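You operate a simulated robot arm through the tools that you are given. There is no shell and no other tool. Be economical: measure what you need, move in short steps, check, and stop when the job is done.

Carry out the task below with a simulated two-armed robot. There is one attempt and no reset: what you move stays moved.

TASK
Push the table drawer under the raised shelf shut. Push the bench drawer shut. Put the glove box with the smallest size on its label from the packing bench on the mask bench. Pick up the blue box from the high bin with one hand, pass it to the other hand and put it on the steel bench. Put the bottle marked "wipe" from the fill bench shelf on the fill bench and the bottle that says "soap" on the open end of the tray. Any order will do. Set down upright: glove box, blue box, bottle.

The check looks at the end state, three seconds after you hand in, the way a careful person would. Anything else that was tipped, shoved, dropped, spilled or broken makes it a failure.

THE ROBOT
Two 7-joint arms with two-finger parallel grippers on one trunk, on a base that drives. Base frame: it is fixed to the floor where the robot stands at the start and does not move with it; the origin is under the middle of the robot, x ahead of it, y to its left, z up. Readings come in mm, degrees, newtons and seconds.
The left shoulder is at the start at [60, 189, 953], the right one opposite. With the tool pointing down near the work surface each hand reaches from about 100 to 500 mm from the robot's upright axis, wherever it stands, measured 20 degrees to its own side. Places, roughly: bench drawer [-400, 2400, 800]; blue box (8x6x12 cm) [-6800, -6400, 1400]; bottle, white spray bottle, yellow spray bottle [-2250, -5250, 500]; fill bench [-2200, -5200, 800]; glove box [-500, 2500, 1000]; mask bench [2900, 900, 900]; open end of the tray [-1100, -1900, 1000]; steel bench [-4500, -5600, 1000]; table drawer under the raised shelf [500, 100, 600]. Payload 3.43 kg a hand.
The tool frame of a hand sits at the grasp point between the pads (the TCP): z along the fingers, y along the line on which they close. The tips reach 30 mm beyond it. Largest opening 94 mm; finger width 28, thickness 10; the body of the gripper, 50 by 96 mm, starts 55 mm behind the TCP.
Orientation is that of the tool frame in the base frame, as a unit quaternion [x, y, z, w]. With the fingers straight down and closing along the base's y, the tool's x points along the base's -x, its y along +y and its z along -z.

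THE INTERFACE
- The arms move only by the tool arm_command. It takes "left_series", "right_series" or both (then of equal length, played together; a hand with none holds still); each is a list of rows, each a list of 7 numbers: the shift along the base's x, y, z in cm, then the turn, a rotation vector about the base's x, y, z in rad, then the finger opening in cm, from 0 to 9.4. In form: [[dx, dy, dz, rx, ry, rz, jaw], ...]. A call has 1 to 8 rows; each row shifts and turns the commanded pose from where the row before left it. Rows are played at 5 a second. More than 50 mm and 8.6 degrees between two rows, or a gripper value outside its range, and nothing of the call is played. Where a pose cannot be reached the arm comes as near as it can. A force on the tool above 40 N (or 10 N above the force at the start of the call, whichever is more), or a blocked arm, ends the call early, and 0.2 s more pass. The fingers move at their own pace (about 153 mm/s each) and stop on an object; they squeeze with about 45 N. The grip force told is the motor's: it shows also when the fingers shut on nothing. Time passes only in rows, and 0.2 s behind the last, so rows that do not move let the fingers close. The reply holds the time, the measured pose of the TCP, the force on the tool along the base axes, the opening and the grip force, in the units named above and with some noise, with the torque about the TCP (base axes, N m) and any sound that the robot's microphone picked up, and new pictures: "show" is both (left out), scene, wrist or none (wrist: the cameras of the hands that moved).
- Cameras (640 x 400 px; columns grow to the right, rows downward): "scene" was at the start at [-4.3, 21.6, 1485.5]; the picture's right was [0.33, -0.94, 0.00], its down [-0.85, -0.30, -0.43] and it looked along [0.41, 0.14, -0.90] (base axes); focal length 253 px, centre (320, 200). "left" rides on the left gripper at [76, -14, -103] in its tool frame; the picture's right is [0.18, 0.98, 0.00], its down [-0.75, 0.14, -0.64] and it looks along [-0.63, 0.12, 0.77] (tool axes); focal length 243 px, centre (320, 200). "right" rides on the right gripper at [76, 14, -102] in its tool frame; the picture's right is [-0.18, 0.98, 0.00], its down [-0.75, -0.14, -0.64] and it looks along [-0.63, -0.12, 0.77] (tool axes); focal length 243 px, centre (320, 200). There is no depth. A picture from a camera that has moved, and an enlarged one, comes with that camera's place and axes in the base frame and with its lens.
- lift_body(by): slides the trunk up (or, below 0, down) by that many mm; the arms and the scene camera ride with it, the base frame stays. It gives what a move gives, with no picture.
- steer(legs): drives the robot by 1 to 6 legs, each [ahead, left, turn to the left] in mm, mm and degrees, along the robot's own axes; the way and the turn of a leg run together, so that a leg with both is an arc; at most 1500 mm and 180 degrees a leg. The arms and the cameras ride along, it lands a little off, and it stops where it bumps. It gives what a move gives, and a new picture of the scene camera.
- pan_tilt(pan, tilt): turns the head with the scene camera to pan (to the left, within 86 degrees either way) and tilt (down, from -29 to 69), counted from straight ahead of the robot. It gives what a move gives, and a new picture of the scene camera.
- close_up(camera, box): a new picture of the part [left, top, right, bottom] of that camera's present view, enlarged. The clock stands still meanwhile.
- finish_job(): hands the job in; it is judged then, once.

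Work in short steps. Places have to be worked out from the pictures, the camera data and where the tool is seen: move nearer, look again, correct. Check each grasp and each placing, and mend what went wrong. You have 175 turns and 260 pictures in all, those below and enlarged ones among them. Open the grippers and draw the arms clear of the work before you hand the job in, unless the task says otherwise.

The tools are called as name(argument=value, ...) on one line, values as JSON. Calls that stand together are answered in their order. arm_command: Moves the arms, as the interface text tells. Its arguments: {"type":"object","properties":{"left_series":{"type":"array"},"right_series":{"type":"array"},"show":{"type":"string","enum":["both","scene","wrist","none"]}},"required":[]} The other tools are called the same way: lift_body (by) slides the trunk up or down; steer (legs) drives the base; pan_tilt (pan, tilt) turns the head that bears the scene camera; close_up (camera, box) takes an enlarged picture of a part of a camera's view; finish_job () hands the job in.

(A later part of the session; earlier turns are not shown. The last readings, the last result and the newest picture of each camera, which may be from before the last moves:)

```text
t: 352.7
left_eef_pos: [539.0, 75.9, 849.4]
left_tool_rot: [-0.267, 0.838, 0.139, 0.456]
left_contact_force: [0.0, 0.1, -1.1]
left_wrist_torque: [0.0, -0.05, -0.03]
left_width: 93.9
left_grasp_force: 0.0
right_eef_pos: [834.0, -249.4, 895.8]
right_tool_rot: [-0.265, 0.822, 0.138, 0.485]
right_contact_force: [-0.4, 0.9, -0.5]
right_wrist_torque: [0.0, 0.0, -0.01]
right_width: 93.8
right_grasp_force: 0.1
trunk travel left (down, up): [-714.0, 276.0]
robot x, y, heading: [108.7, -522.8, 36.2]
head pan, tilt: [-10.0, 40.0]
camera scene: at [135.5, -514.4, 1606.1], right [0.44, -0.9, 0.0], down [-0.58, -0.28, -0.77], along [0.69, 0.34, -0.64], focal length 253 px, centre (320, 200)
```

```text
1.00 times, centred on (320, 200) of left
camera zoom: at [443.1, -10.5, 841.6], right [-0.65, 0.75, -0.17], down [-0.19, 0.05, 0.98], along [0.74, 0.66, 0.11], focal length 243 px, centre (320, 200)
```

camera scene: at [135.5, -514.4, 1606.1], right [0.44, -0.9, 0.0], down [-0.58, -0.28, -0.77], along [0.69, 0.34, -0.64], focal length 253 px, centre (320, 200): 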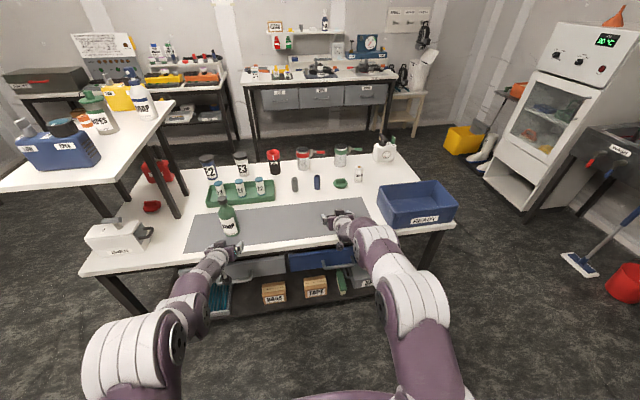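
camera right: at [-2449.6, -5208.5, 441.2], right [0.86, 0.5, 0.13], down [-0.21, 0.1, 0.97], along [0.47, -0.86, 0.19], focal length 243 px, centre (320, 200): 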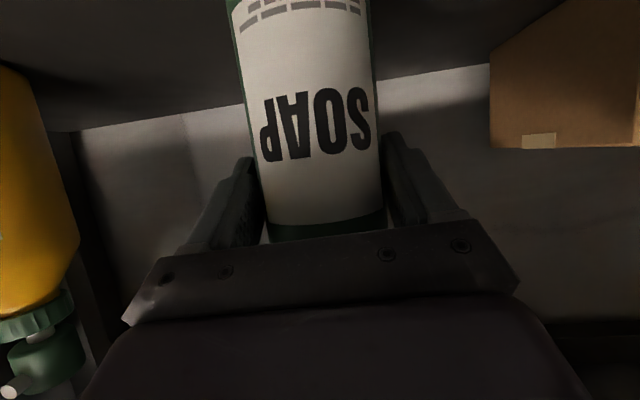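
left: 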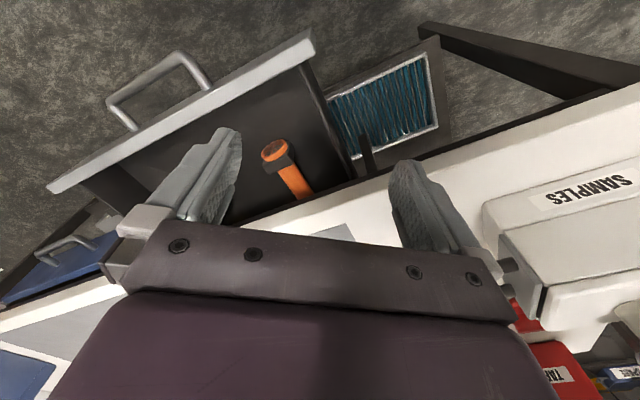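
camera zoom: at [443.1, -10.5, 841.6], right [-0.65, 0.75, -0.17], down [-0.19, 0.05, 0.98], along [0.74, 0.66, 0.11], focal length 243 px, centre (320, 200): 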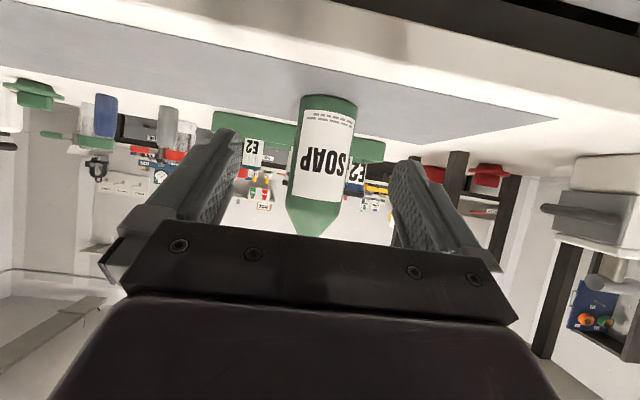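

SOAP is centred and 150 mm ahead. I drive 148 and close the left hand.

steer(legs=[[146, -4, 0]])

arm_command(left_series=[[0, 0, 0, 0, 0, 0, 8], [0, 0, 0, 0, 0, 0, 5.5], [0, 0, 0, 0, 0, 0, 4], [0, 0, 0, 0, 0, 0, 4]], show="wrist")

```text
t: 354.0
left_eef_pos: [661.2, 161.2, 848.8]
left_tool_rot: [-0.268, 0.837, 0.14, 0.456]
left_contact_force: [0.3, 1.0, -0.9]
left_wrist_torque: [-0.02, 0.0, -0.02]
left_width: 94.0
left_grasp_force: 0.0
right_eef_pos: [956.5, -164.9, 894.5]
right_tool_rot: [-0.267, 0.821, 0.139, 0.485]
right_contact_force: [0.1, -0.4, -0.1]
right_wrist_torque: [0.0, 0.02, -0.02]
right_width: 94.0
right_grasp_force: 0.0
trunk travel left (down, up): [-714.0, 276.0]
robot x, y, heading: [230.2, -432.3, 36.3]
head pan, tilt: [-10.0, 40.0]
camera scene: at [258.8, -430.0, 1606.1], right [0.44, -0.9, 0.0], down [-0.58, -0.28, -0.77], along [0.69, 0.34, -0.64], focal length 253 px, centre (320, 200)
```

scene: 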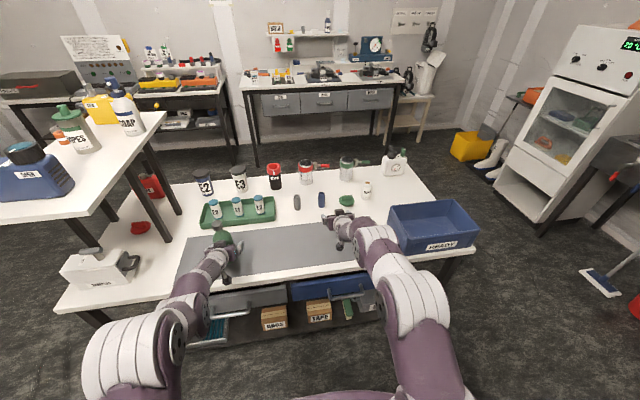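

```text
t: 355.0
left_eef_pos: [660.9, 159.3, 849.8]
left_tool_rot: [-0.268, 0.837, 0.14, 0.456]
left_contact_force: [0.2, 0.0, -0.3]
left_wrist_torque: [0.08, 0.12, 0.02]
left_width: 67.0
left_grasp_force: 44.8
right_eef_pos: [956.0, -164.4, 894.1]
right_tool_rot: [-0.266, 0.821, 0.139, 0.485]
right_contact_force: [-0.1, 0.5, -0.2]
right_wrist_torque: [0.01, 0.01, -0.04]
right_width: 94.2
right_grasp_force: 0.1
trunk travel left (down, up): [-714.0, 276.0]
robot x, y, heading: [233.0, -429.7, 36.2]
head pan, tilt: [-10.0, 40.0]
camera left: at [565.2, 74.1, 841.7], right [-0.65, 0.75, -0.17], down [-0.19, 0.05, 0.98], along [0.74, 0.66, 0.11], focal length 243 px, centre (320, 200)
```

left: 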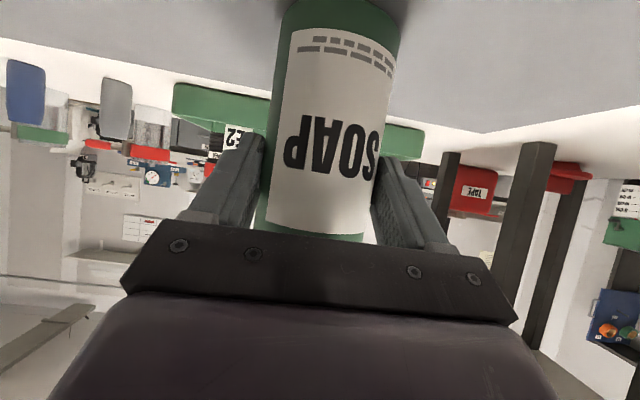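

Held by the left hand (67 mm). I lift 80 and back out, then check.

lift_body(by=80)

steer(legs=[[-700, 0, 0]])

close_up(camera="left", box=[0, 0, 640, 400])

```text
t: 356.2
left_eef_pos: [662.0, 160.4, 928.8]
left_tool_rot: [-0.267, 0.838, 0.138, 0.456]
left_contact_force: [0.0, -0.5, -4.3]
left_wrist_torque: [-0.04, 0.09, 0.02]
left_width: 67.0
left_grasp_force: 44.8
right_eef_pos: [956.7, -163.3, 974.6]
right_tool_rot: [-0.267, 0.821, 0.138, 0.485]
right_contact_force: [0.4, -0.2, 0.6]
right_wrist_torque: [-0.01, 0.0, 0.02]
right_width: 94.0
right_grasp_force: 0.1
trunk travel left (down, up): [-794.0, 196.0]
robot x, y, heading: [233.7, -432.4, 36.0]
head pan, tilt: [-10.0, 40.0]
```

```text
t: 360.0
left_eef_pos: [115.2, -244.1, 928.1]
left_tool_rot: [-0.261, 0.839, 0.135, 0.457]
left_contact_force: [0.1, 0.0, -4.9]
left_wrist_torque: [-0.06, 0.09, -0.04]
left_width: 67.0
left_grasp_force: 44.8
right_eef_pos: [405.6, -573.0, 975.1]
right_tool_rot: [-0.261, 0.824, 0.135, 0.485]
right_contact_force: [-1.0, 0.0, -1.0]
right_wrist_torque: [-0.02, -0.03, 0.01]
right_width: 94.2
right_grasp_force: 0.0
trunk travel left (down, up): [-794.0, 196.0]
robot x, y, heading: [-321.3, -831.2, 35.6]
head pan, tilt: [-10.0, 40.0]
camera scene: at [-295.3, -828.3, 1686.1], right [0.43, -0.9, 0.0], down [-0.58, -0.28, -0.77], along [0.69, 0.33, -0.64], focal length 253 px, centre (320, 200)
```

scene: 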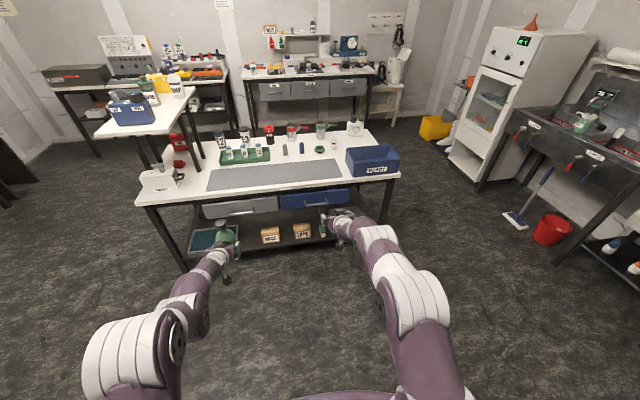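

```text
1.00 times, centred on (320, 200) of left
camera zoom: at [18.7, -328.8, 921.1], right [-0.64, 0.75, -0.17], down [-0.19, 0.05, 0.98], along [0.75, 0.65, 0.11], focal length 243 px, centre (320, 200)
```

zoom: 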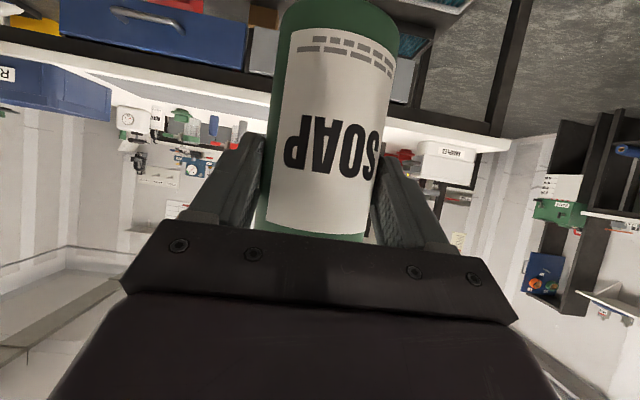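

SOAP is held well upright. I fold the right arm back (tool-down) so it stays clear, raise the trunk, and go to the diagonal start position.

arm_command(right_series=[[-3.4, -2.5, 0.5, -0.075, 0.105, 0, 9.4], [-3.4, -2.5, 0.5, -0.075, 0.105, 0, 9.4], [-3.4, -2.5, 0.5, -0.075, 0.105, 0, 9.4], [-3.4, -2.5, 0.5, -0.075, 0.105, 0, 9.4], [-3.4, -2.5, 0.5, -0.075, 0.105, 0, 9.4], [-3.4, -2.5, 0.5, -0.075, 0.105, 0, 9.4], [-3.4, -2.5, 0.5, -0.075, 0.105, 0, 9.4], [-3.4, -2.5, 0.5, -0.075, 0.105, 0, 9.4]], show="none")

lift_body(by=193)

steer(legs=[[0, 0, -144]])

```text
t: 361.8
left_eef_pos: [114.4, -245.6, 929.7]
left_tool_rot: [-0.261, 0.839, 0.136, 0.457]
left_contact_force: [0.3, -0.6, -3.3]
left_wrist_torque: [-0.06, 0.09, 0.03]
left_width: 66.6
left_grasp_force: 44.8
right_eef_pos: [138.5, -786.3, 980.3]
right_tool_rot: [-0.31, 0.948, 0.005, 0.071]
right_contact_force: [0.3, -0.2, -0.5]
right_wrist_torque: [0.0, 0.01, -0.01]
right_width: 94.0
right_grasp_force: 0.1
right hand out of reach, approached as far as the arm can: row 6, 7, 8
trunk travel left (down, up): [-794.0, 196.0]
robot x, y, heading: [-319.5, -829.8, 35.6]
head pan, tilt: [-10.0, 40.0]
```

```text
t: 363.9
left_eef_pos: [115.6, -244.0, 1121.1]
left_tool_rot: [-0.261, 0.84, 0.135, 0.456]
left_contact_force: [0.3, -0.4, -4.5]
left_wrist_torque: [-0.03, 0.09, -0.01]
left_width: 66.8
left_grasp_force: 45.0
right_eef_pos: [138.8, -785.9, 1173.2]
right_tool_rot: [-0.31, 0.948, 0.004, 0.07]
right_contact_force: [-0.2, -0.2, 0.1]
right_wrist_torque: [-0.01, 0.01, 0.02]
right_width: 93.9
right_grasp_force: 0.1
trunk travel left (down, up): [-987.0, 3.0]
robot x, y, heading: [-322.5, -831.2, 35.3]
head pan, tilt: [-10.0, 40.0]
```

```text
t: 370.4
left_eef_pos: [-376.8, -1560.8, 1121.5]
left_tool_rot: [0.733, 0.485, -0.401, 0.257]
left_contact_force: [-0.2, 0.0, -4.4]
left_wrist_torque: [0.06, -0.04, -0.01]
left_width: 66.7
left_grasp_force: 45.3
right_eef_pos: [-685.5, -1118.2, 1172.9]
right_tool_rot: [0.824, 0.562, -0.067, 0.025]
right_contact_force: [0.6, 0.2, -0.5]
right_wrist_torque: [-0.03, -0.01, -0.02]
right_width: 94.1
right_grasp_force: 0.0
trunk travel left (down, up): [-987.0, 3.0]
robot x, y, heading: [-321.0, -832.1, -112.4]
head pan, tilt: [-10.0, 40.0]
camera scene: at [-346.7, -848.6, 1879.1], right [-0.85, 0.53, 0.0], down [0.34, 0.54, -0.77], along [-0.41, -0.65, -0.64], focal length 253 px, centre (320, 200)
```

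scene: 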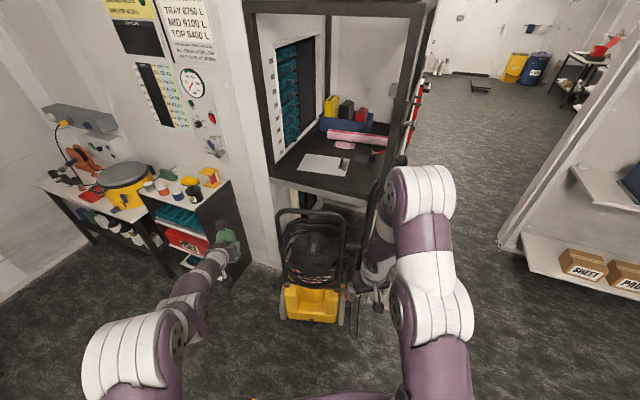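

The left end lies open beyond the vacuum machine. I zoom to measure the free strip precisely.

close_up(camera="scene", box=[250, 120, 430, 232])

```text
3.56 times, centred on (340, 176) of scene
camera zoom: at [-346.7, -848.6, 1879.1], right [-0.85, 0.53, 0.0], down [0.34, 0.54, -0.77], along [-0.41, -0.65, -0.64], focal length 898 px, centre (249, 285)
```

zoom: 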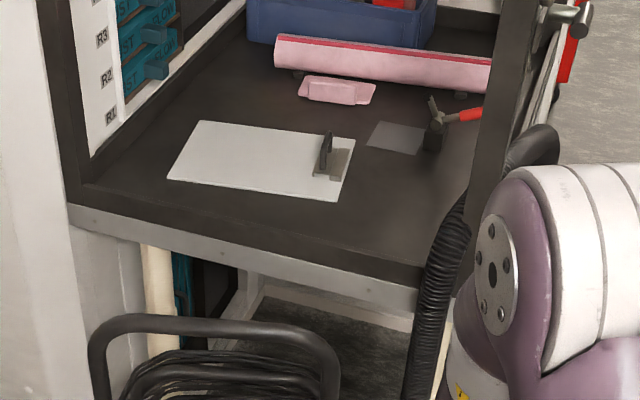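

Now precise: lip at a≈−1916, clipboard's near edge at a≈−2030…−2070, so I target (a −1998, l −775) with heading −118.5°. I turn −6°, shift right 482 and ahead 158 to the start point.

steer(legs=[[0, 0, -6.1], [158, -482, 0]])

close_up(camera="left", box=[0, 0, 640, 400])

```text
t: 373.9
left_eef_pos: [-956.7, -1460.5, 1120.5]
left_tool_rot: [0.758, 0.446, -0.414, 0.236]
left_contact_force: [0.6, -0.6, -3.7]
left_wrist_torque: [0.1, -0.07, 0.04]
left_width: 66.9
left_grasp_force: 44.8
right_eef_pos: [-1217.0, -985.4, 1171.9]
right_tool_rot: [0.852, 0.518, -0.069, 0.02]
right_contact_force: [-0.1, 0.4, -0.4]
right_wrist_torque: [-0.03, 0.02, 0.0]
right_width: 94.0
right_grasp_force: 0.0
trunk travel left (down, up): [-987.0, 3.0]
robot x, y, heading: [-825.1, -738.9, -118.5]
head pan, tilt: [-10.0, 40.0]
camera scene: at [-851.0, -753.1, 1879.1], right [-0.78, 0.62, 0.0], down [0.4, 0.5, -0.77], along [-0.48, -0.6, -0.64], focal length 253 px, centre (320, 200)
```

scene: 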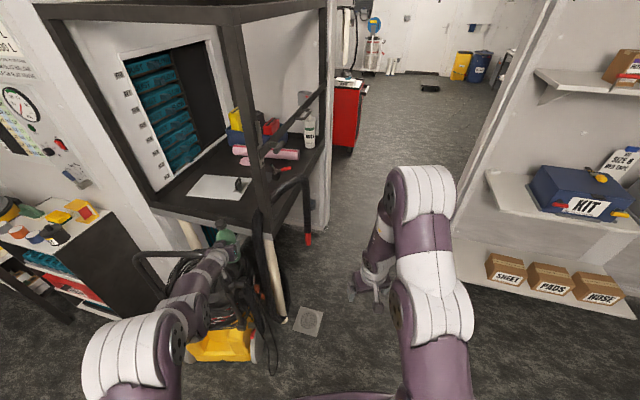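

```text
1.00 times, centred on (320, 200) of left
camera zoom: at [-906.5, -1341.8, 1114.0], right [0.9, -0.4, -0.17], down [0.2, 0.04, 0.98], along [-0.38, -0.92, 0.11], focal length 243 px, centre (320, 200)
```

zoom: 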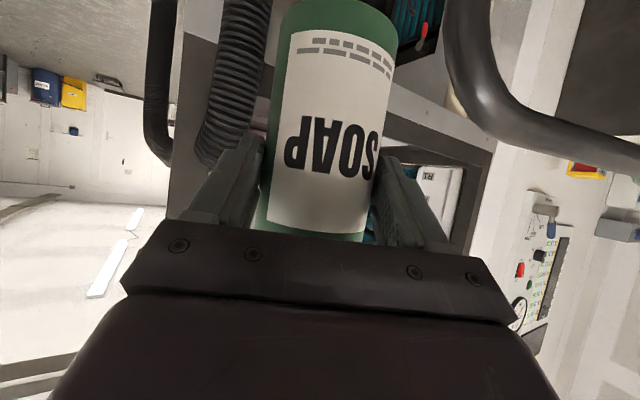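

Straight ahead 400 mm to the target; the hose (right) and machine handle (left) leave a gap. I raise the left hand 45 mm for clearance and advance 150.

arm_command(left_series=[[0, 0, 2, 0, 0, 0, 4], [0, 0, 2.5, 0, 0, 0, 4], [0, 0, 0, 0, 0, 0, 4]], show="none")

steer(legs=[[140, 0, 0]])

close_up(camera="left", box=[0, 0, 640, 400])

```text
t: 374.7
left_eef_pos: [-958.8, -1458.3, 1168.2]
left_tool_rot: [0.758, 0.446, -0.414, 0.236]
left_contact_force: [0.4, -0.5, -4.0]
left_wrist_torque: [0.09, -0.05, -0.03]
left_width: 66.6
left_grasp_force: 44.9
right_eef_pos: [-1218.0, -985.9, 1171.3]
right_tool_rot: [0.852, 0.518, -0.068, 0.02]
right_contact_force: [0.3, 0.4, 0.8]
right_wrist_torque: [0.0, -0.02, 0.0]
right_width: 94.1
right_grasp_force: 0.1
trunk travel left (down, up): [-987.0, 3.0]
robot x, y, heading: [-826.0, -741.0, -118.6]
head pan, tilt: [-10.0, 40.0]
```

```text
t: 376.0
left_eef_pos: [-1020.4, -1582.5, 1168.9]
left_tool_rot: [0.757, 0.446, -0.415, 0.237]
left_contact_force: [-0.7, 0.2, -4.1]
left_wrist_torque: [0.08, -0.05, 0.01]
left_width: 66.6
left_grasp_force: 45.6
right_eef_pos: [-1284.3, -1110.1, 1172.5]
right_tool_rot: [0.851, 0.52, -0.068, 0.022]
right_contact_force: [-0.4, 0.4, 0.7]
right_wrist_torque: [-0.01, 0.01, 0.01]
right_width: 94.1
right_grasp_force: 0.1
trunk travel left (down, up): [-987.0, 3.0]
robot x, y, heading: [-891.7, -861.1, -118.4]
head pan, tilt: [-10.0, 40.0]
camera scene: at [-918.9, -875.2, 1879.2], right [-0.79, 0.62, 0.0], down [0.4, 0.5, -0.77], along [-0.47, -0.6, -0.64], focal length 253 px, centre (320, 200)
```

scene: 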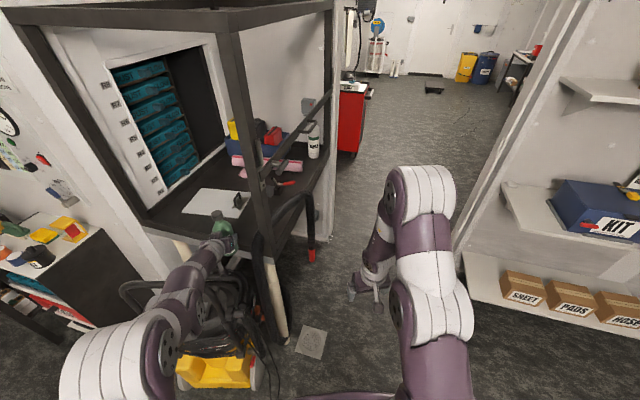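

```text
1.00 times, centred on (320, 200) of left
camera zoom: at [-970.5, -1465.0, 1162.3], right [0.91, -0.39, -0.17], down [0.2, 0.04, 0.98], along [-0.38, -0.92, 0.11], focal length 243 px, centre (320, 200)
```

zoom: 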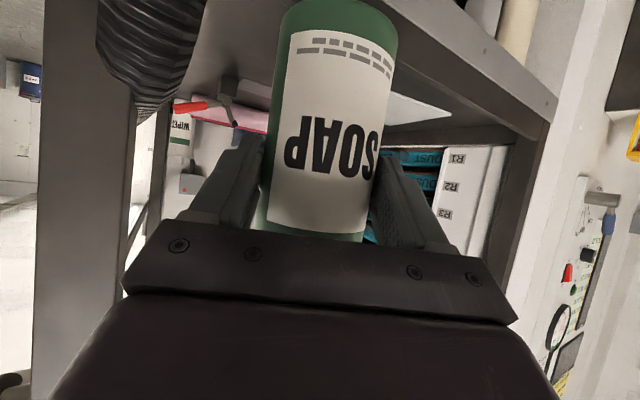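

Between hose and handle with clearance; the tray end is right ahead. I advance 150 more.

steer(legs=[[150, 5, 0]])

close_up(camera="left", box=[0, 0, 640, 400])

close_up(camera="scene", box=[140, 130, 350, 290])

```text
t: 377.4
left_eef_pos: [-1088.2, -1719.8, 1170.2]
left_tool_rot: [0.757, 0.447, -0.414, 0.237]
left_contact_force: [0.5, 0.6, -4.6]
left_wrist_torque: [0.07, -0.06, 0.0]
left_width: 66.6
left_grasp_force: 45.1
right_eef_pos: [-1351.2, -1247.0, 1173.6]
right_tool_rot: [0.852, 0.519, -0.069, 0.021]
right_contact_force: [-0.5, -0.1, 0.2]
right_wrist_torque: [-0.01, 0.04, 0.01]
right_width: 94.0
right_grasp_force: 0.0
trunk travel left (down, up): [-987.0, 3.0]
robot x, y, heading: [-959.3, -1005.2, -118.1]
head pan, tilt: [-10.0, 40.0]
camera scene: at [-986.3, -1012.0, 1879.2], right [-0.79, 0.62, 0.0], down [0.4, 0.5, -0.77], along [-0.47, -0.6, -0.64], focal length 253 px, centre (320, 200)
```

scene: 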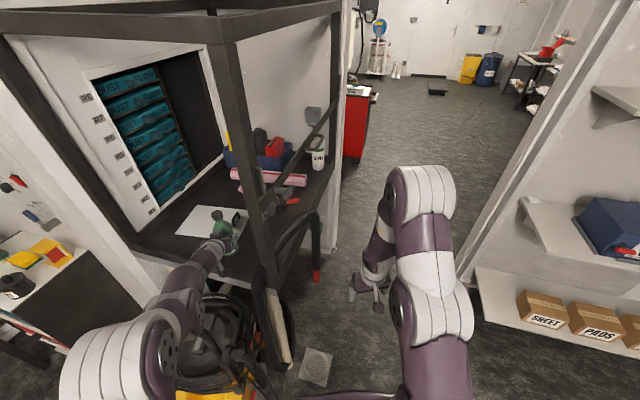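

```text
1.00 times, centred on (320, 200) of left
camera zoom: at [-1038.3, -1602.0, 1162.3], right [0.91, -0.39, -0.17], down [0.2, 0.04, 0.98], along [-0.38, -0.92, 0.11], focal length 243 px, centre (320, 200)
```

zoom: 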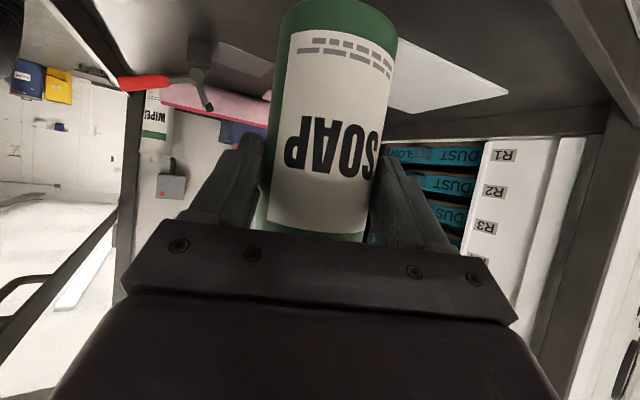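

```text
2.50 times, centred on (245, 210) of scene
camera zoom: at [-986.3, -1012.0, 1879.2], right [-0.79, 0.62, 0.0], down [0.4, 0.5, -0.77], along [-0.47, -0.6, -0.64], focal length 632 px, centre (508, 175)
```

zoom: 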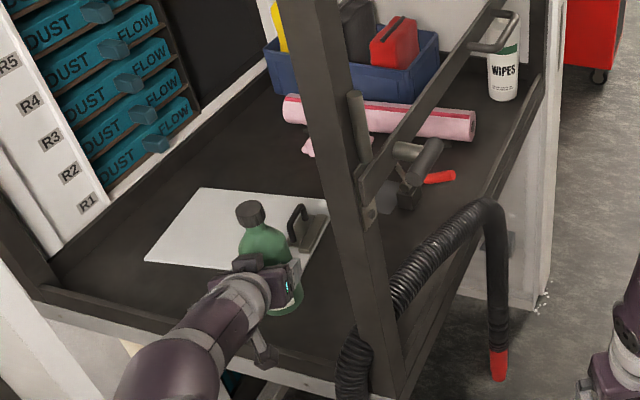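

The bottle is above the tray edge; remaining ~105 mm to the spot. I advance 100, then lower with the trunk 75 and guarded steps.

steer(legs=[[100, 0, 0]])

lift_body(by=-78)

arm_command(left_series=[[0, 0, -0.6, 0, 0, 0, 4], [0, 0, -0.6, 0, 0, 0, 4], [0, 0, -0.6, 0, 0, 0, 4], [0, 0, -0.6, 0, 0, 0, 4], [0, 0, -0.6, 0, 0, 0, 4], [0, 0, -0.6, 0, 0, 0, 4], [0, 0, -0.6, 0, 0, 0, 4], [0, 0, -0.6, 0, 0, 0, 4]], show="none")

close_up(camera="scene", box=[100, 130, 350, 330])

```text
t: 378.6
left_eef_pos: [-1133.6, -1802.3, 1172.0]
left_tool_rot: [0.756, 0.447, -0.415, 0.238]
left_contact_force: [1.0, 0.3, -3.6]
left_wrist_torque: [0.08, -0.03, -0.01]
left_width: 66.8
left_grasp_force: 45.4
right_eef_pos: [-1394.9, -1329.4, 1174.2]
right_tool_rot: [0.851, 0.52, -0.07, 0.021]
right_contact_force: [-0.4, -0.1, 0.8]
right_wrist_torque: [0.02, 0.03, -0.01]
right_width: 94.1
right_grasp_force: 0.1
trunk travel left (down, up): [-987.0, 3.0]
robot x, y, heading: [-1007.6, -1089.6, -118.1]
head pan, tilt: [-10.0, 40.0]
camera scene: at [-1030.2, -1093.8, 1879.3], right [-0.79, 0.62, 0.0], down [0.4, 0.5, -0.77], along [-0.47, -0.6, -0.64], focal length 253 px, centre (320, 200)
```

scene: 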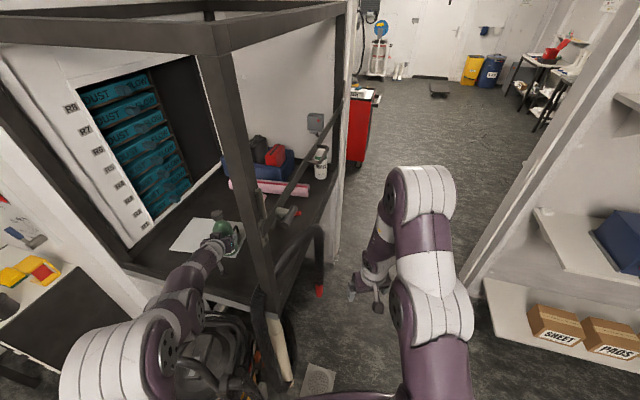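

```text
t: 379.7
left_eef_pos: [-1135.2, -1805.0, 1092.0]
left_tool_rot: [0.757, 0.447, -0.414, 0.237]
left_contact_force: [0.0, 0.2, -5.0]
left_wrist_torque: [0.08, -0.01, 0.02]
left_width: 66.7
left_grasp_force: 45.1
right_eef_pos: [-1398.0, -1332.7, 1095.2]
right_tool_rot: [0.852, 0.519, -0.068, 0.02]
right_contact_force: [0.1, 0.5, 0.1]
right_wrist_torque: [-0.02, 0.01, 0.01]
right_width: 93.7
right_grasp_force: 0.2
trunk travel left (down, up): [-909.0, 81.0]
robot x, y, heading: [-1006.1, -1090.4, -118.0]
head pan, tilt: [-10.0, 40.0]
```

```text
t: 380.8
left_eef_pos: [-1137.5, -1811.4, 1078.1]
left_tool_rot: [0.751, 0.442, -0.425, 0.243]
left_contact_force: [3.4, 7.7, 21.8]
left_wrist_torque: [-0.39, 0.05, 0.0]
left_width: 66.8
left_grasp_force: 44.7
right_eef_pos: [-1398.2, -1332.1, 1096.7]
right_tool_rot: [0.851, 0.52, -0.069, 0.021]
right_contact_force: [-0.6, -0.1, -1.0]
right_wrist_torque: [0.03, 0.0, -0.05]
right_width: 94.2
right_grasp_force: 0.0
trunk travel left (down, up): [-909.0, 81.0]
robot x, y, heading: [-1006.7, -1087.6, -118.4]
head pan, tilt: [-10.0, 40.0]
stopped in row 5 (left hand): the force on the tool passed its limit (the readings are from after the stop); the commanded pose is now the measured one
```

```text
2.00 times, centred on (225, 230) of scene
camera zoom: at [-1032.7, -1096.7, 1801.0], right [-0.79, 0.62, 0.0], down [0.4, 0.5, -0.77], along [-0.47, -0.6, -0.64], focal length 505 px, centre (510, 140)
```

zoom: 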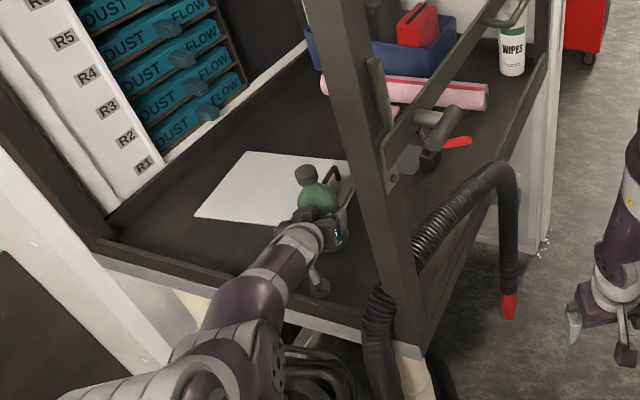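

Contact at base ≈993: standing on the tray just off the clipboard. I ease up, restore pitch, open gradually.

arm_command(left_series=[[0.1, 0.4, 0.35, 0.022, -0.012, 0, 4], [0, 0, 0, 0, 0, 0, 6.6], [0, 0, 0, 0, 0, 0, 7.2], [0, 0, 0, 0, 0, 0, 8.2], [0, 0, 0, 0, 0, 0, 9.4], [0, 0, 0, 0, 0, 0, 9.4]], show="wrist")

```text
t: 382.2
left_eef_pos: [-1135.5, -1806.0, 1074.0]
left_tool_rot: [0.759, 0.447, -0.412, 0.234]
left_contact_force: [-0.2, -0.6, 0.7]
left_wrist_torque: [0.0, 0.02, 0.03]
left_width: 94.0
left_grasp_force: 0.1
right_eef_pos: [-1398.0, -1334.1, 1095.0]
right_tool_rot: [0.851, 0.52, -0.068, 0.02]
right_contact_force: [1.1, -0.1, 0.5]
right_wrist_torque: [0.04, -0.01, -0.02]
right_width: 94.0
right_grasp_force: 0.0
trunk travel left (down, up): [-909.0, 81.0]
robot x, y, heading: [-1007.6, -1085.8, -118.0]
head pan, tilt: [-10.0, 40.0]
camera left: at [-1085.6, -1688.3, 1068.0], right [0.91, -0.39, -0.16], down [0.19, 0.03, 0.98], along [-0.38, -0.92, 0.1], focal length 243 px, centre (320, 200)
```

left: 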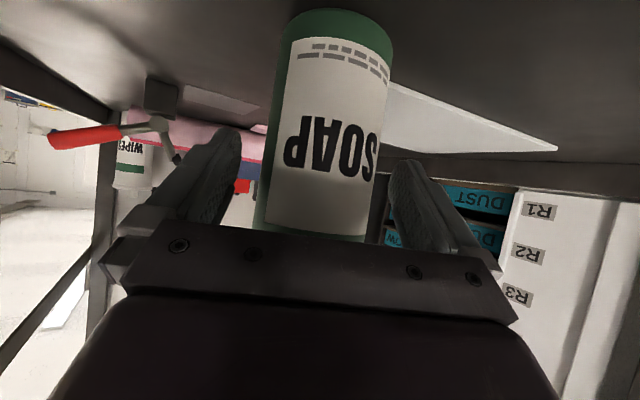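

SOAP stands upright on the tray's open end. I raise straight up 80 (fingers clear the bottle) and then back out along the same line.

lift_body(by=80)

arm_command(left_series=[[0, 0, 1.5, 0, 0, 0, 9.4], [0, 0, 1.5, 0, 0, 0, 9.4]], show="wrist")

steer(legs=[[-500, 0, 0]])

close_up(camera="scene", box=[130, 130, 350, 290])

```text
t: 383.4
left_eef_pos: [-1136.4, -1804.9, 1154.1]
left_tool_rot: [0.759, 0.448, -0.41, 0.235]
left_contact_force: [-0.9, -0.6, -0.2]
left_wrist_torque: [-0.02, 0.0, 0.01]
left_width: 94.1
left_grasp_force: 0.2
right_eef_pos: [-1395.9, -1333.4, 1175.5]
right_tool_rot: [0.851, 0.52, -0.068, 0.021]
right_contact_force: [-0.6, 0.5, -0.2]
right_wrist_torque: [-0.02, 0.02, -0.02]
right_width: 93.8
right_grasp_force: 0.0
trunk travel left (down, up): [-989.0, 1.0]
robot x, y, heading: [-1005.7, -1084.3, -118.3]
head pan, tilt: [-10.0, 40.0]
```

```text
t: 384.0
left_eef_pos: [-1136.9, -1804.5, 1186.4]
left_tool_rot: [0.759, 0.447, -0.411, 0.234]
left_contact_force: [-0.2, 0.1, -1.1]
left_wrist_torque: [0.0, 0.0, -0.01]
left_width: 93.9
left_grasp_force: 0.1
right_eef_pos: [-1397.4, -1332.4, 1176.8]
right_tool_rot: [0.851, 0.52, -0.068, 0.021]
right_contact_force: [0.2, -0.2, 0.3]
right_wrist_torque: [0.01, -0.02, -0.02]
right_width: 94.0
right_grasp_force: 0.1
trunk travel left (down, up): [-989.0, 1.0]
robot x, y, heading: [-1004.7, -1084.8, -118.0]
head pan, tilt: [-10.0, 40.0]
camera left: at [-1085.8, -1687.8, 1179.2], right [0.91, -0.39, -0.16], down [0.19, 0.03, 0.98], along [-0.38, -0.92, 0.1], focal length 243 px, centre (320, 200)
```

left: 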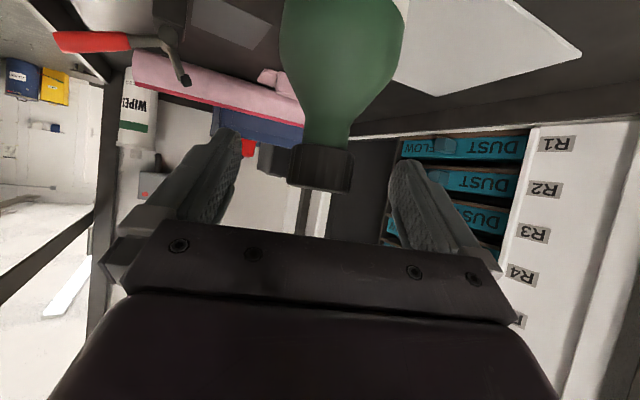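

```text
t: 386.9
left_eef_pos: [-910.3, -1376.2, 1184.4]
left_tool_rot: [0.761, 0.444, -0.412, 0.232]
left_contact_force: [-0.2, -0.3, -0.2]
left_wrist_torque: [-0.03, 0.0, -0.04]
left_width: 93.9
left_grasp_force: 0.1
right_eef_pos: [-1167.8, -901.4, 1174.1]
right_tool_rot: [0.854, 0.516, -0.067, 0.02]
right_contact_force: [1.1, 0.1, -0.6]
right_wrist_torque: [0.03, 0.04, 0.03]
right_width: 93.9
right_grasp_force: 0.1
trunk travel left (down, up): [-989.0, 1.0]
robot x, y, heading: [-772.3, -659.6, -118.7]
head pan, tilt: [-10.0, 40.0]
camera scene: at [-802.0, -671.6, 1881.0], right [-0.78, 0.62, 0.0], down [0.4, 0.5, -0.77], along [-0.48, -0.6, -0.64], focal length 253 px, centre (320, 200)
```

scene: 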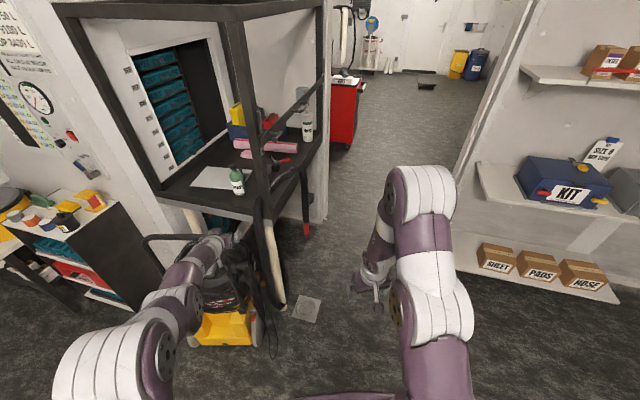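

```text
2.50 times, centred on (240, 210) of scene
camera zoom: at [-802.0, -671.6, 1881.0], right [-0.78, 0.62, 0.0], down [0.4, 0.5, -0.77], along [-0.48, -0.6, -0.64], focal length 632 px, centre (520, 175)
```

zoom: 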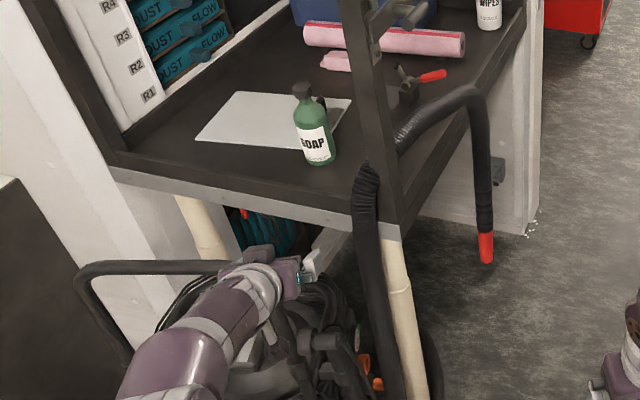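

SOAP stands clean on the tray. Now to the blue box: I square to the door (turn −24.8°) and drive through to the far room.

steer(legs=[[0, 0, -24.8], [1500, 0, 0], [1500, 0, 0]])

pan_tilt(pan=10, tilt=20)

```text
t: 402.6
left_eef_pos: [-3601.1, -3037.2, 1185.0]
left_tool_rot: [0.837, 0.274, -0.452, 0.141]
left_contact_force: [-0.2, -0.3, -0.1]
left_wrist_torque: [0.02, -0.01, 0.03]
left_width: 94.1
left_grasp_force: 0.1
right_eef_pos: [-3639.8, -2498.6, 1174.4]
right_tool_rot: [0.943, 0.326, -0.07, 0.004]
right_contact_force: [-0.1, -0.6, -1.3]
right_wrist_torque: [-0.05, -0.04, 0.03]
right_width: 94.0
right_grasp_force: 0.1
trunk travel left (down, up): [-989.0, 1.0]
robot x, y, heading: [-3184.3, -2436.4, -143.0]
head pan, tilt: [-10.0, 40.0]
camera scene: at [-3211.8, -2438.8, 1881.1], right [-0.45, 0.89, 0.0], down [0.57, 0.29, -0.77], along [-0.68, -0.35, -0.64], focal length 253 px, centre (320, 200)
```

scene: 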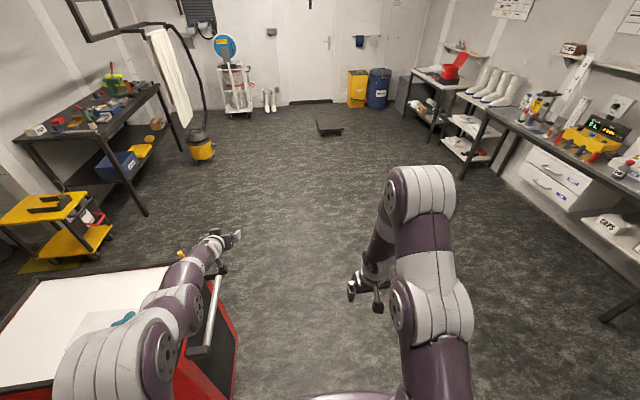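

```text
t: 403.5
left_eef_pos: [-3602.2, -3037.3, 1185.8]
left_tool_rot: [0.838, 0.274, -0.451, 0.141]
left_contact_force: [-0.6, 0.4, 0.6]
left_wrist_torque: [0.0, 0.0, 0.01]
left_width: 93.9
left_grasp_force: 0.0
right_eef_pos: [-3639.9, -2498.0, 1174.2]
right_tool_rot: [0.943, 0.326, -0.071, 0.006]
right_contact_force: [-0.5, -1.0, -0.1]
right_wrist_torque: [0.03, 0.0, -0.02]
right_width: 93.9
right_grasp_force: 0.1
trunk travel left (down, up): [-989.0, 1.0]
robot x, y, heading: [-3181.6, -2435.2, -142.8]
head pan, tilt: [10.0, 20.0]
camera scene: at [-3200.5, -2468.9, 1912.4], right [-0.73, 0.68, 0.0], down [0.23, 0.25, -0.94], along [-0.64, -0.69, -0.34], focal length 253 px, centre (320, 200)
```

scene: 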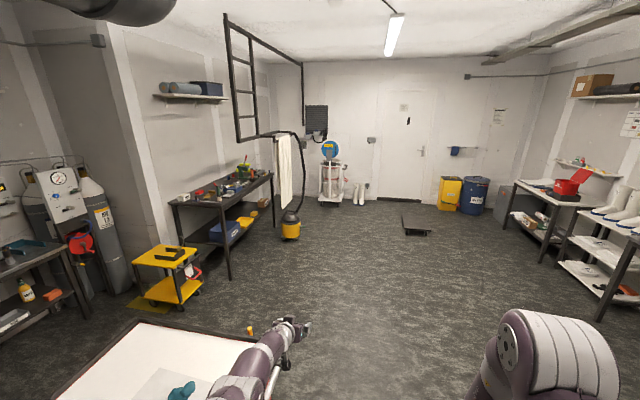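

The far wall holds a dark wall panel/bin near the computed direction (319,135). I zoom there and on the steel bench.

close_up(camera="scene", box=[280, 90, 360, 160])

close_up(camera="scene", box=[150, 150, 300, 260])

```text
5.71 times, centred on (320, 125) of scene
camera zoom: at [-3200.5, -2468.9, 1912.4], right [-0.73, 0.68, 0.0], down [0.23, 0.25, -0.94], along [-0.64, -0.69, -0.34], focal length 1444 px, centre (320, 629)
```

zoom: 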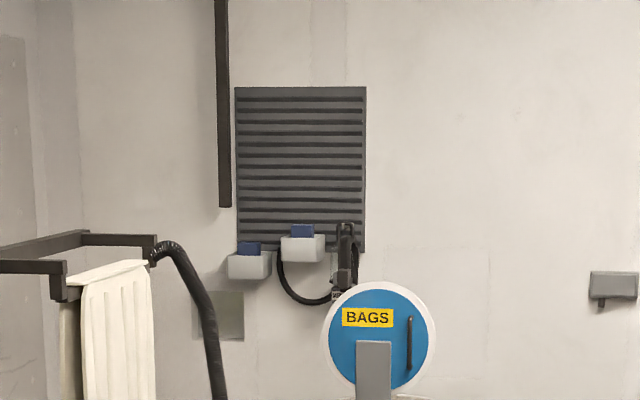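

```text
3.64 times, centred on (225, 205) of scene
camera zoom: at [-3200.5, -2468.9, 1912.4], right [-0.73, 0.68, 0.0], down [0.23, 0.25, -0.94], along [-0.64, -0.69, -0.34], focal length 919 px, centre (666, 182)
```

zoom: 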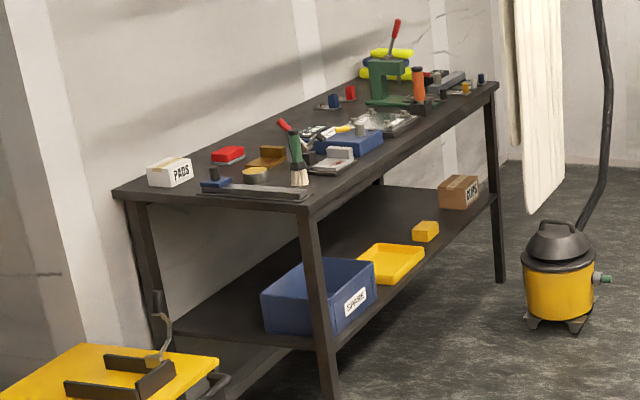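

Two white bins hang on the slatted panel; the higher-right one holds the target blue box. The steel bench is on the left wall. I drive ahead toward the far wall keeping right of the vacuum, and look again.

steer(legs=[[0, -150, 0], [1500, 0, -0.5], [1500, 0, 0], [700, 0, 0]])

pan_tilt(pan=25, tilt=20)

```text
t: 422.2
left_eef_pos: [-6651.7, -5086.8, 1185.6]
left_tool_rot: [0.838, 0.271, -0.452, 0.139]
left_contact_force: [0.3, 0.5, -0.2]
left_wrist_torque: [0.01, 0.01, 0.03]
left_width: 94.1
left_grasp_force: 0.0
right_eef_pos: [-6686.8, -4547.8, 1175.6]
right_tool_rot: [0.944, 0.321, -0.071, 0.005]
right_contact_force: [0.5, -0.3, -0.1]
right_wrist_torque: [0.0, -0.02, -0.02]
right_width: 94.0
right_grasp_force: 0.1
trunk travel left (down, up): [-989.0, 1.0]
robot x, y, heading: [-6226.1, -4495.5, -143.5]
head pan, tilt: [10.0, 20.0]
camera scene: at [-6245.5, -4522.2, 1912.6], right [-0.73, 0.69, 0.0], down [0.23, 0.25, -0.94], along [-0.65, -0.68, -0.34], focal length 253 px, centre (320, 200)
```

scene: 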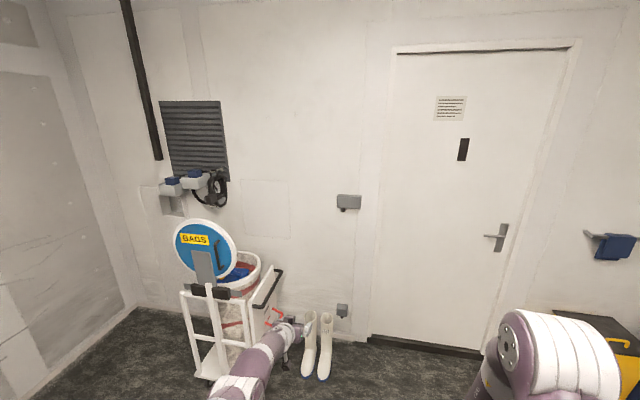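

```text
t: 423.0
left_eef_pos: [-6654.6, -5088.1, 1185.0]
left_tool_rot: [0.839, 0.271, -0.452, 0.139]
left_contact_force: [-0.5, 0.0, 0.1]
left_wrist_torque: [0.01, -0.03, 0.02]
left_width: 93.8
left_grasp_force: 0.0
right_eef_pos: [-6687.1, -4549.4, 1176.0]
right_tool_rot: [0.944, 0.321, -0.071, 0.005]
right_contact_force: [0.0, 0.2, 0.5]
right_wrist_torque: [-0.03, 0.0, 0.02]
right_width: 93.9
right_grasp_force: 0.2
trunk travel left (down, up): [-989.0, 1.0]
robot x, y, heading: [-6232.3, -4492.7, -143.3]
head pan, tilt: [25.0, 20.0]
camera scene: at [-6227.7, -4537.7, 1912.5], right [-0.88, 0.48, 0.0], down [0.16, 0.3, -0.94], along [-0.45, -0.83, -0.34], focal length 253 px, centre (320, 200)
```

scene: 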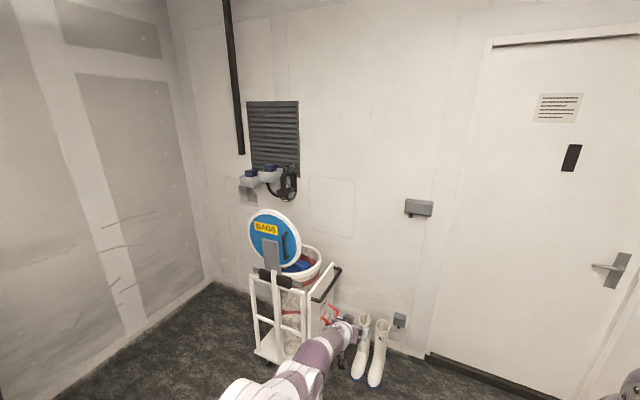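

The wheeled bag cart stands below-right of the bins (l −546…−947), so the right hand from further left (l≈−1365) suits. I fold the left arm in first, then move ahead 470 and left 1440.

arm_command(left_series=[[3.2, 2.4, 0, 0.075, -0.1, 0, 9.4], [3.2, 2.4, 0, 0.075, -0.1, 0, 9.4], [3.2, 2.4, 0, 0.075, -0.1, 0, 9.4], [3.2, 2.4, 0, 0.075, -0.1, 0, 9.4], [3.2, 2.4, 0, 0.075, -0.1, 0, 9.4], [3.2, 2.4, 0, 0.075, -0.1, 0, 9.4], [3.2, 2.4, 0, 0.075, -0.1, 0, 9.4], [3.2, 2.4, 0, 0.075, -0.1, 0, 9.4]], show="none")

steer(legs=[[480, 0, 0], [0, 1440, 0]])

pan_tilt(pan=-10, tilt=25)

```text
t: 424.8
left_eef_pos: [-6394.7, -4895.3, 1186.5]
left_tool_rot: [0.949, 0.315, 0.003, -0.016]
left_contact_force: [-0.5, 0.1, -0.2]
left_wrist_torque: [-0.01, -0.01, 0.01]
left_width: 94.1
left_grasp_force: 0.1
right_eef_pos: [-6686.7, -4546.8, 1174.3]
right_tool_rot: [0.945, 0.32, -0.072, 0.005]
right_contact_force: [0.4, -0.6, -0.3]
right_wrist_torque: [0.02, 0.04, 0.04]
right_width: 93.9
right_grasp_force: 0.1
trunk travel left (down, up): [-989.0, 1.0]
robot x, y, heading: [-6226.4, -4494.4, -143.5]
head pan, tilt: [25.0, 20.0]
```

```text
t: 434.4
left_eef_pos: [-5928.0, -6344.3, 1187.0]
left_tool_rot: [0.951, 0.31, 0.003, -0.014]
left_contact_force: [0.1, 0.2, -0.3]
left_wrist_torque: [0.01, -0.03, 0.01]
left_width: 93.9
left_grasp_force: 0.1
right_eef_pos: [-6216.2, -5992.8, 1174.7]
right_tool_rot: [0.946, 0.316, -0.071, 0.005]
right_contact_force: [0.1, 0.5, 0.2]
right_wrist_torque: [-0.01, 0.0, 0.02]
right_width: 94.1
right_grasp_force: 0.1
trunk travel left (down, up): [-989.0, 1.0]
robot x, y, heading: [-5757.4, -5939.9, -144.1]
head pan, tilt: [25.0, 20.0]
camera scene: at [-5755.9, -5986.4, 1912.5], right [-0.87, 0.49, 0.0], down [0.17, 0.3, -0.94], along [-0.46, -0.82, -0.34], focal length 253 px, centre (320, 200)
```

scene: 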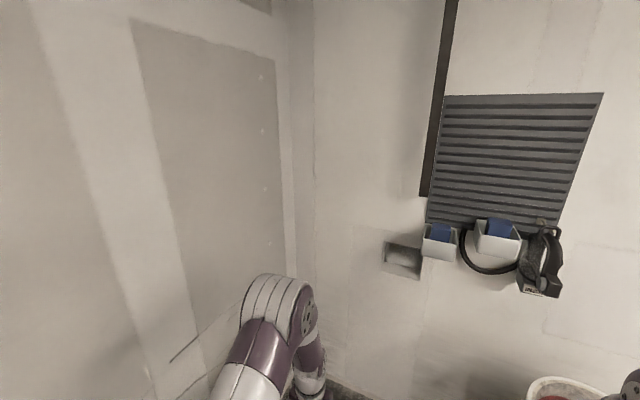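

```text
t: 435.4
left_eef_pos: [-5927.8, -6344.4, 1186.9]
left_tool_rot: [0.951, 0.31, 0.003, -0.015]
left_contact_force: [-0.4, 1.0, -0.2]
left_wrist_torque: [-0.01, 0.01, -0.01]
left_width: 94.1
left_grasp_force: 0.0
right_eef_pos: [-6215.4, -5994.2, 1174.1]
right_tool_rot: [0.946, 0.316, -0.07, 0.004]
right_contact_force: [-0.3, -0.3, 0.1]
right_wrist_torque: [0.02, 0.02, -0.01]
right_width: 93.8
right_grasp_force: 0.0
trunk travel left (down, up): [-989.0, 1.0]
robot x, y, heading: [-5755.0, -5946.5, -144.2]
head pan, tilt: [-10.0, 25.0]
camera scene: at [-5793.1, -5946.0, 1904.4], right [-0.44, 0.9, 0.0], down [0.38, 0.19, -0.91], along [-0.81, -0.4, -0.42], focal length 253 px, centre (320, 200)
```

scene: 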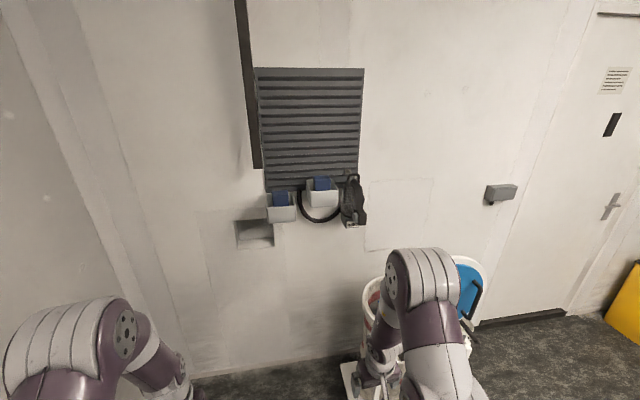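

Good position facing the bins. I zoom on the two bins.

close_up(camera="scene", box=[240, 160, 390, 250])

```text
4.27 times, centred on (315, 205) of scene
camera zoom: at [-5793.1, -5946.0, 1904.4], right [-0.44, 0.9, 0.0], down [0.38, 0.19, -0.91], along [-0.81, -0.4, -0.42], focal length 1078 px, centre (341, 179)
```

zoom: 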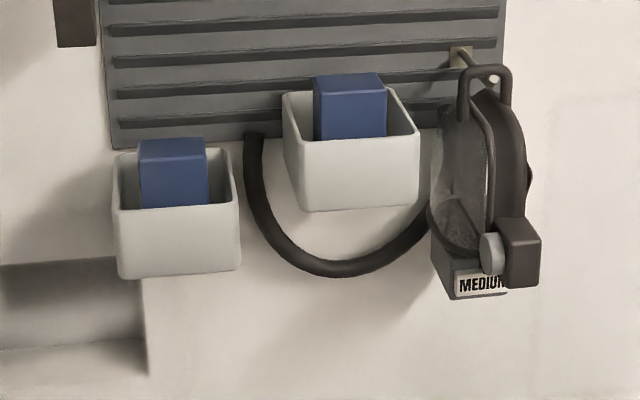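

The target is the higher-right bin; box top z≈1515, its 80 mm face toward me, centre ≈(−6770,−6420). I raise the right hand to z≈1480 while pitching it forward (33° down).

arm_command(right_series=[[-2.4, -1.75, 3.8, -0.062, 0.087, 0, 9.4], [-2.4, -1.75, 3.8, -0.062, 0.087, 0, 9.4], [-2.4, -1.75, 3.8, -0.062, 0.087, 0, 9.4], [-2.4, -1.75, 3.8, -0.062, 0.087, 0, 9.4], [-2.4, -1.75, 3.8, -0.062, 0.087, 0, 9.4], [-2.4, -1.75, 3.8, -0.062, 0.087, 0, 9.4], [-2.4, -1.75, 3.8, -0.062, 0.087, 0, 9.4], [-2.4, -1.75, 3.8, -0.062, 0.087, 0, 9.4]], show="scene")

```text
t: 437.2
left_eef_pos: [-5928.8, -6344.7, 1187.9]
left_tool_rot: [0.951, 0.31, 0.004, -0.015]
left_contact_force: [-0.1, -0.1, 0.2]
left_wrist_torque: [0.02, 0.02, 0.01]
left_width: 94.0
left_grasp_force: 0.1
right_eef_pos: [-6375.6, -6108.0, 1451.0]
right_tool_rot: [0.836, 0.272, -0.46, 0.125]
right_contact_force: [0.4, -0.2, 0.2]
right_wrist_torque: [0.01, -0.01, -0.02]
right_width: 94.1
right_grasp_force: 0.1
right hand out of reach, approached as far as the arm can: row 2, 3
trunk travel left (down, up): [-989.0, 1.0]
robot x, y, heading: [-5756.2, -5941.9, -144.0]
head pan, tilt: [-10.0, 25.0]
camera scene: at [-5794.1, -5946.5, 1904.4], right [-0.44, 0.9, 0.0], down [0.38, 0.19, -0.91], along [-0.81, -0.4, -0.42], focal length 253 px, centre (320, 200)
```

scene: 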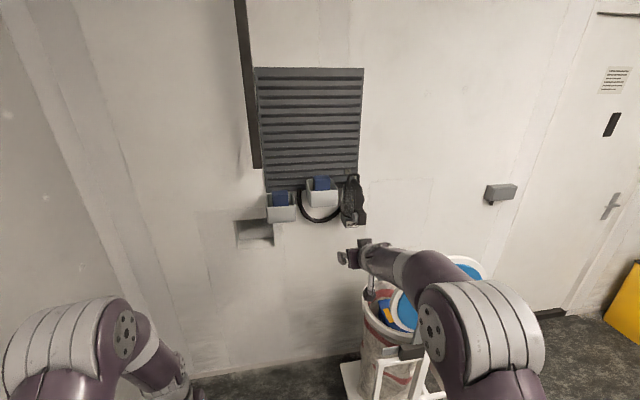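

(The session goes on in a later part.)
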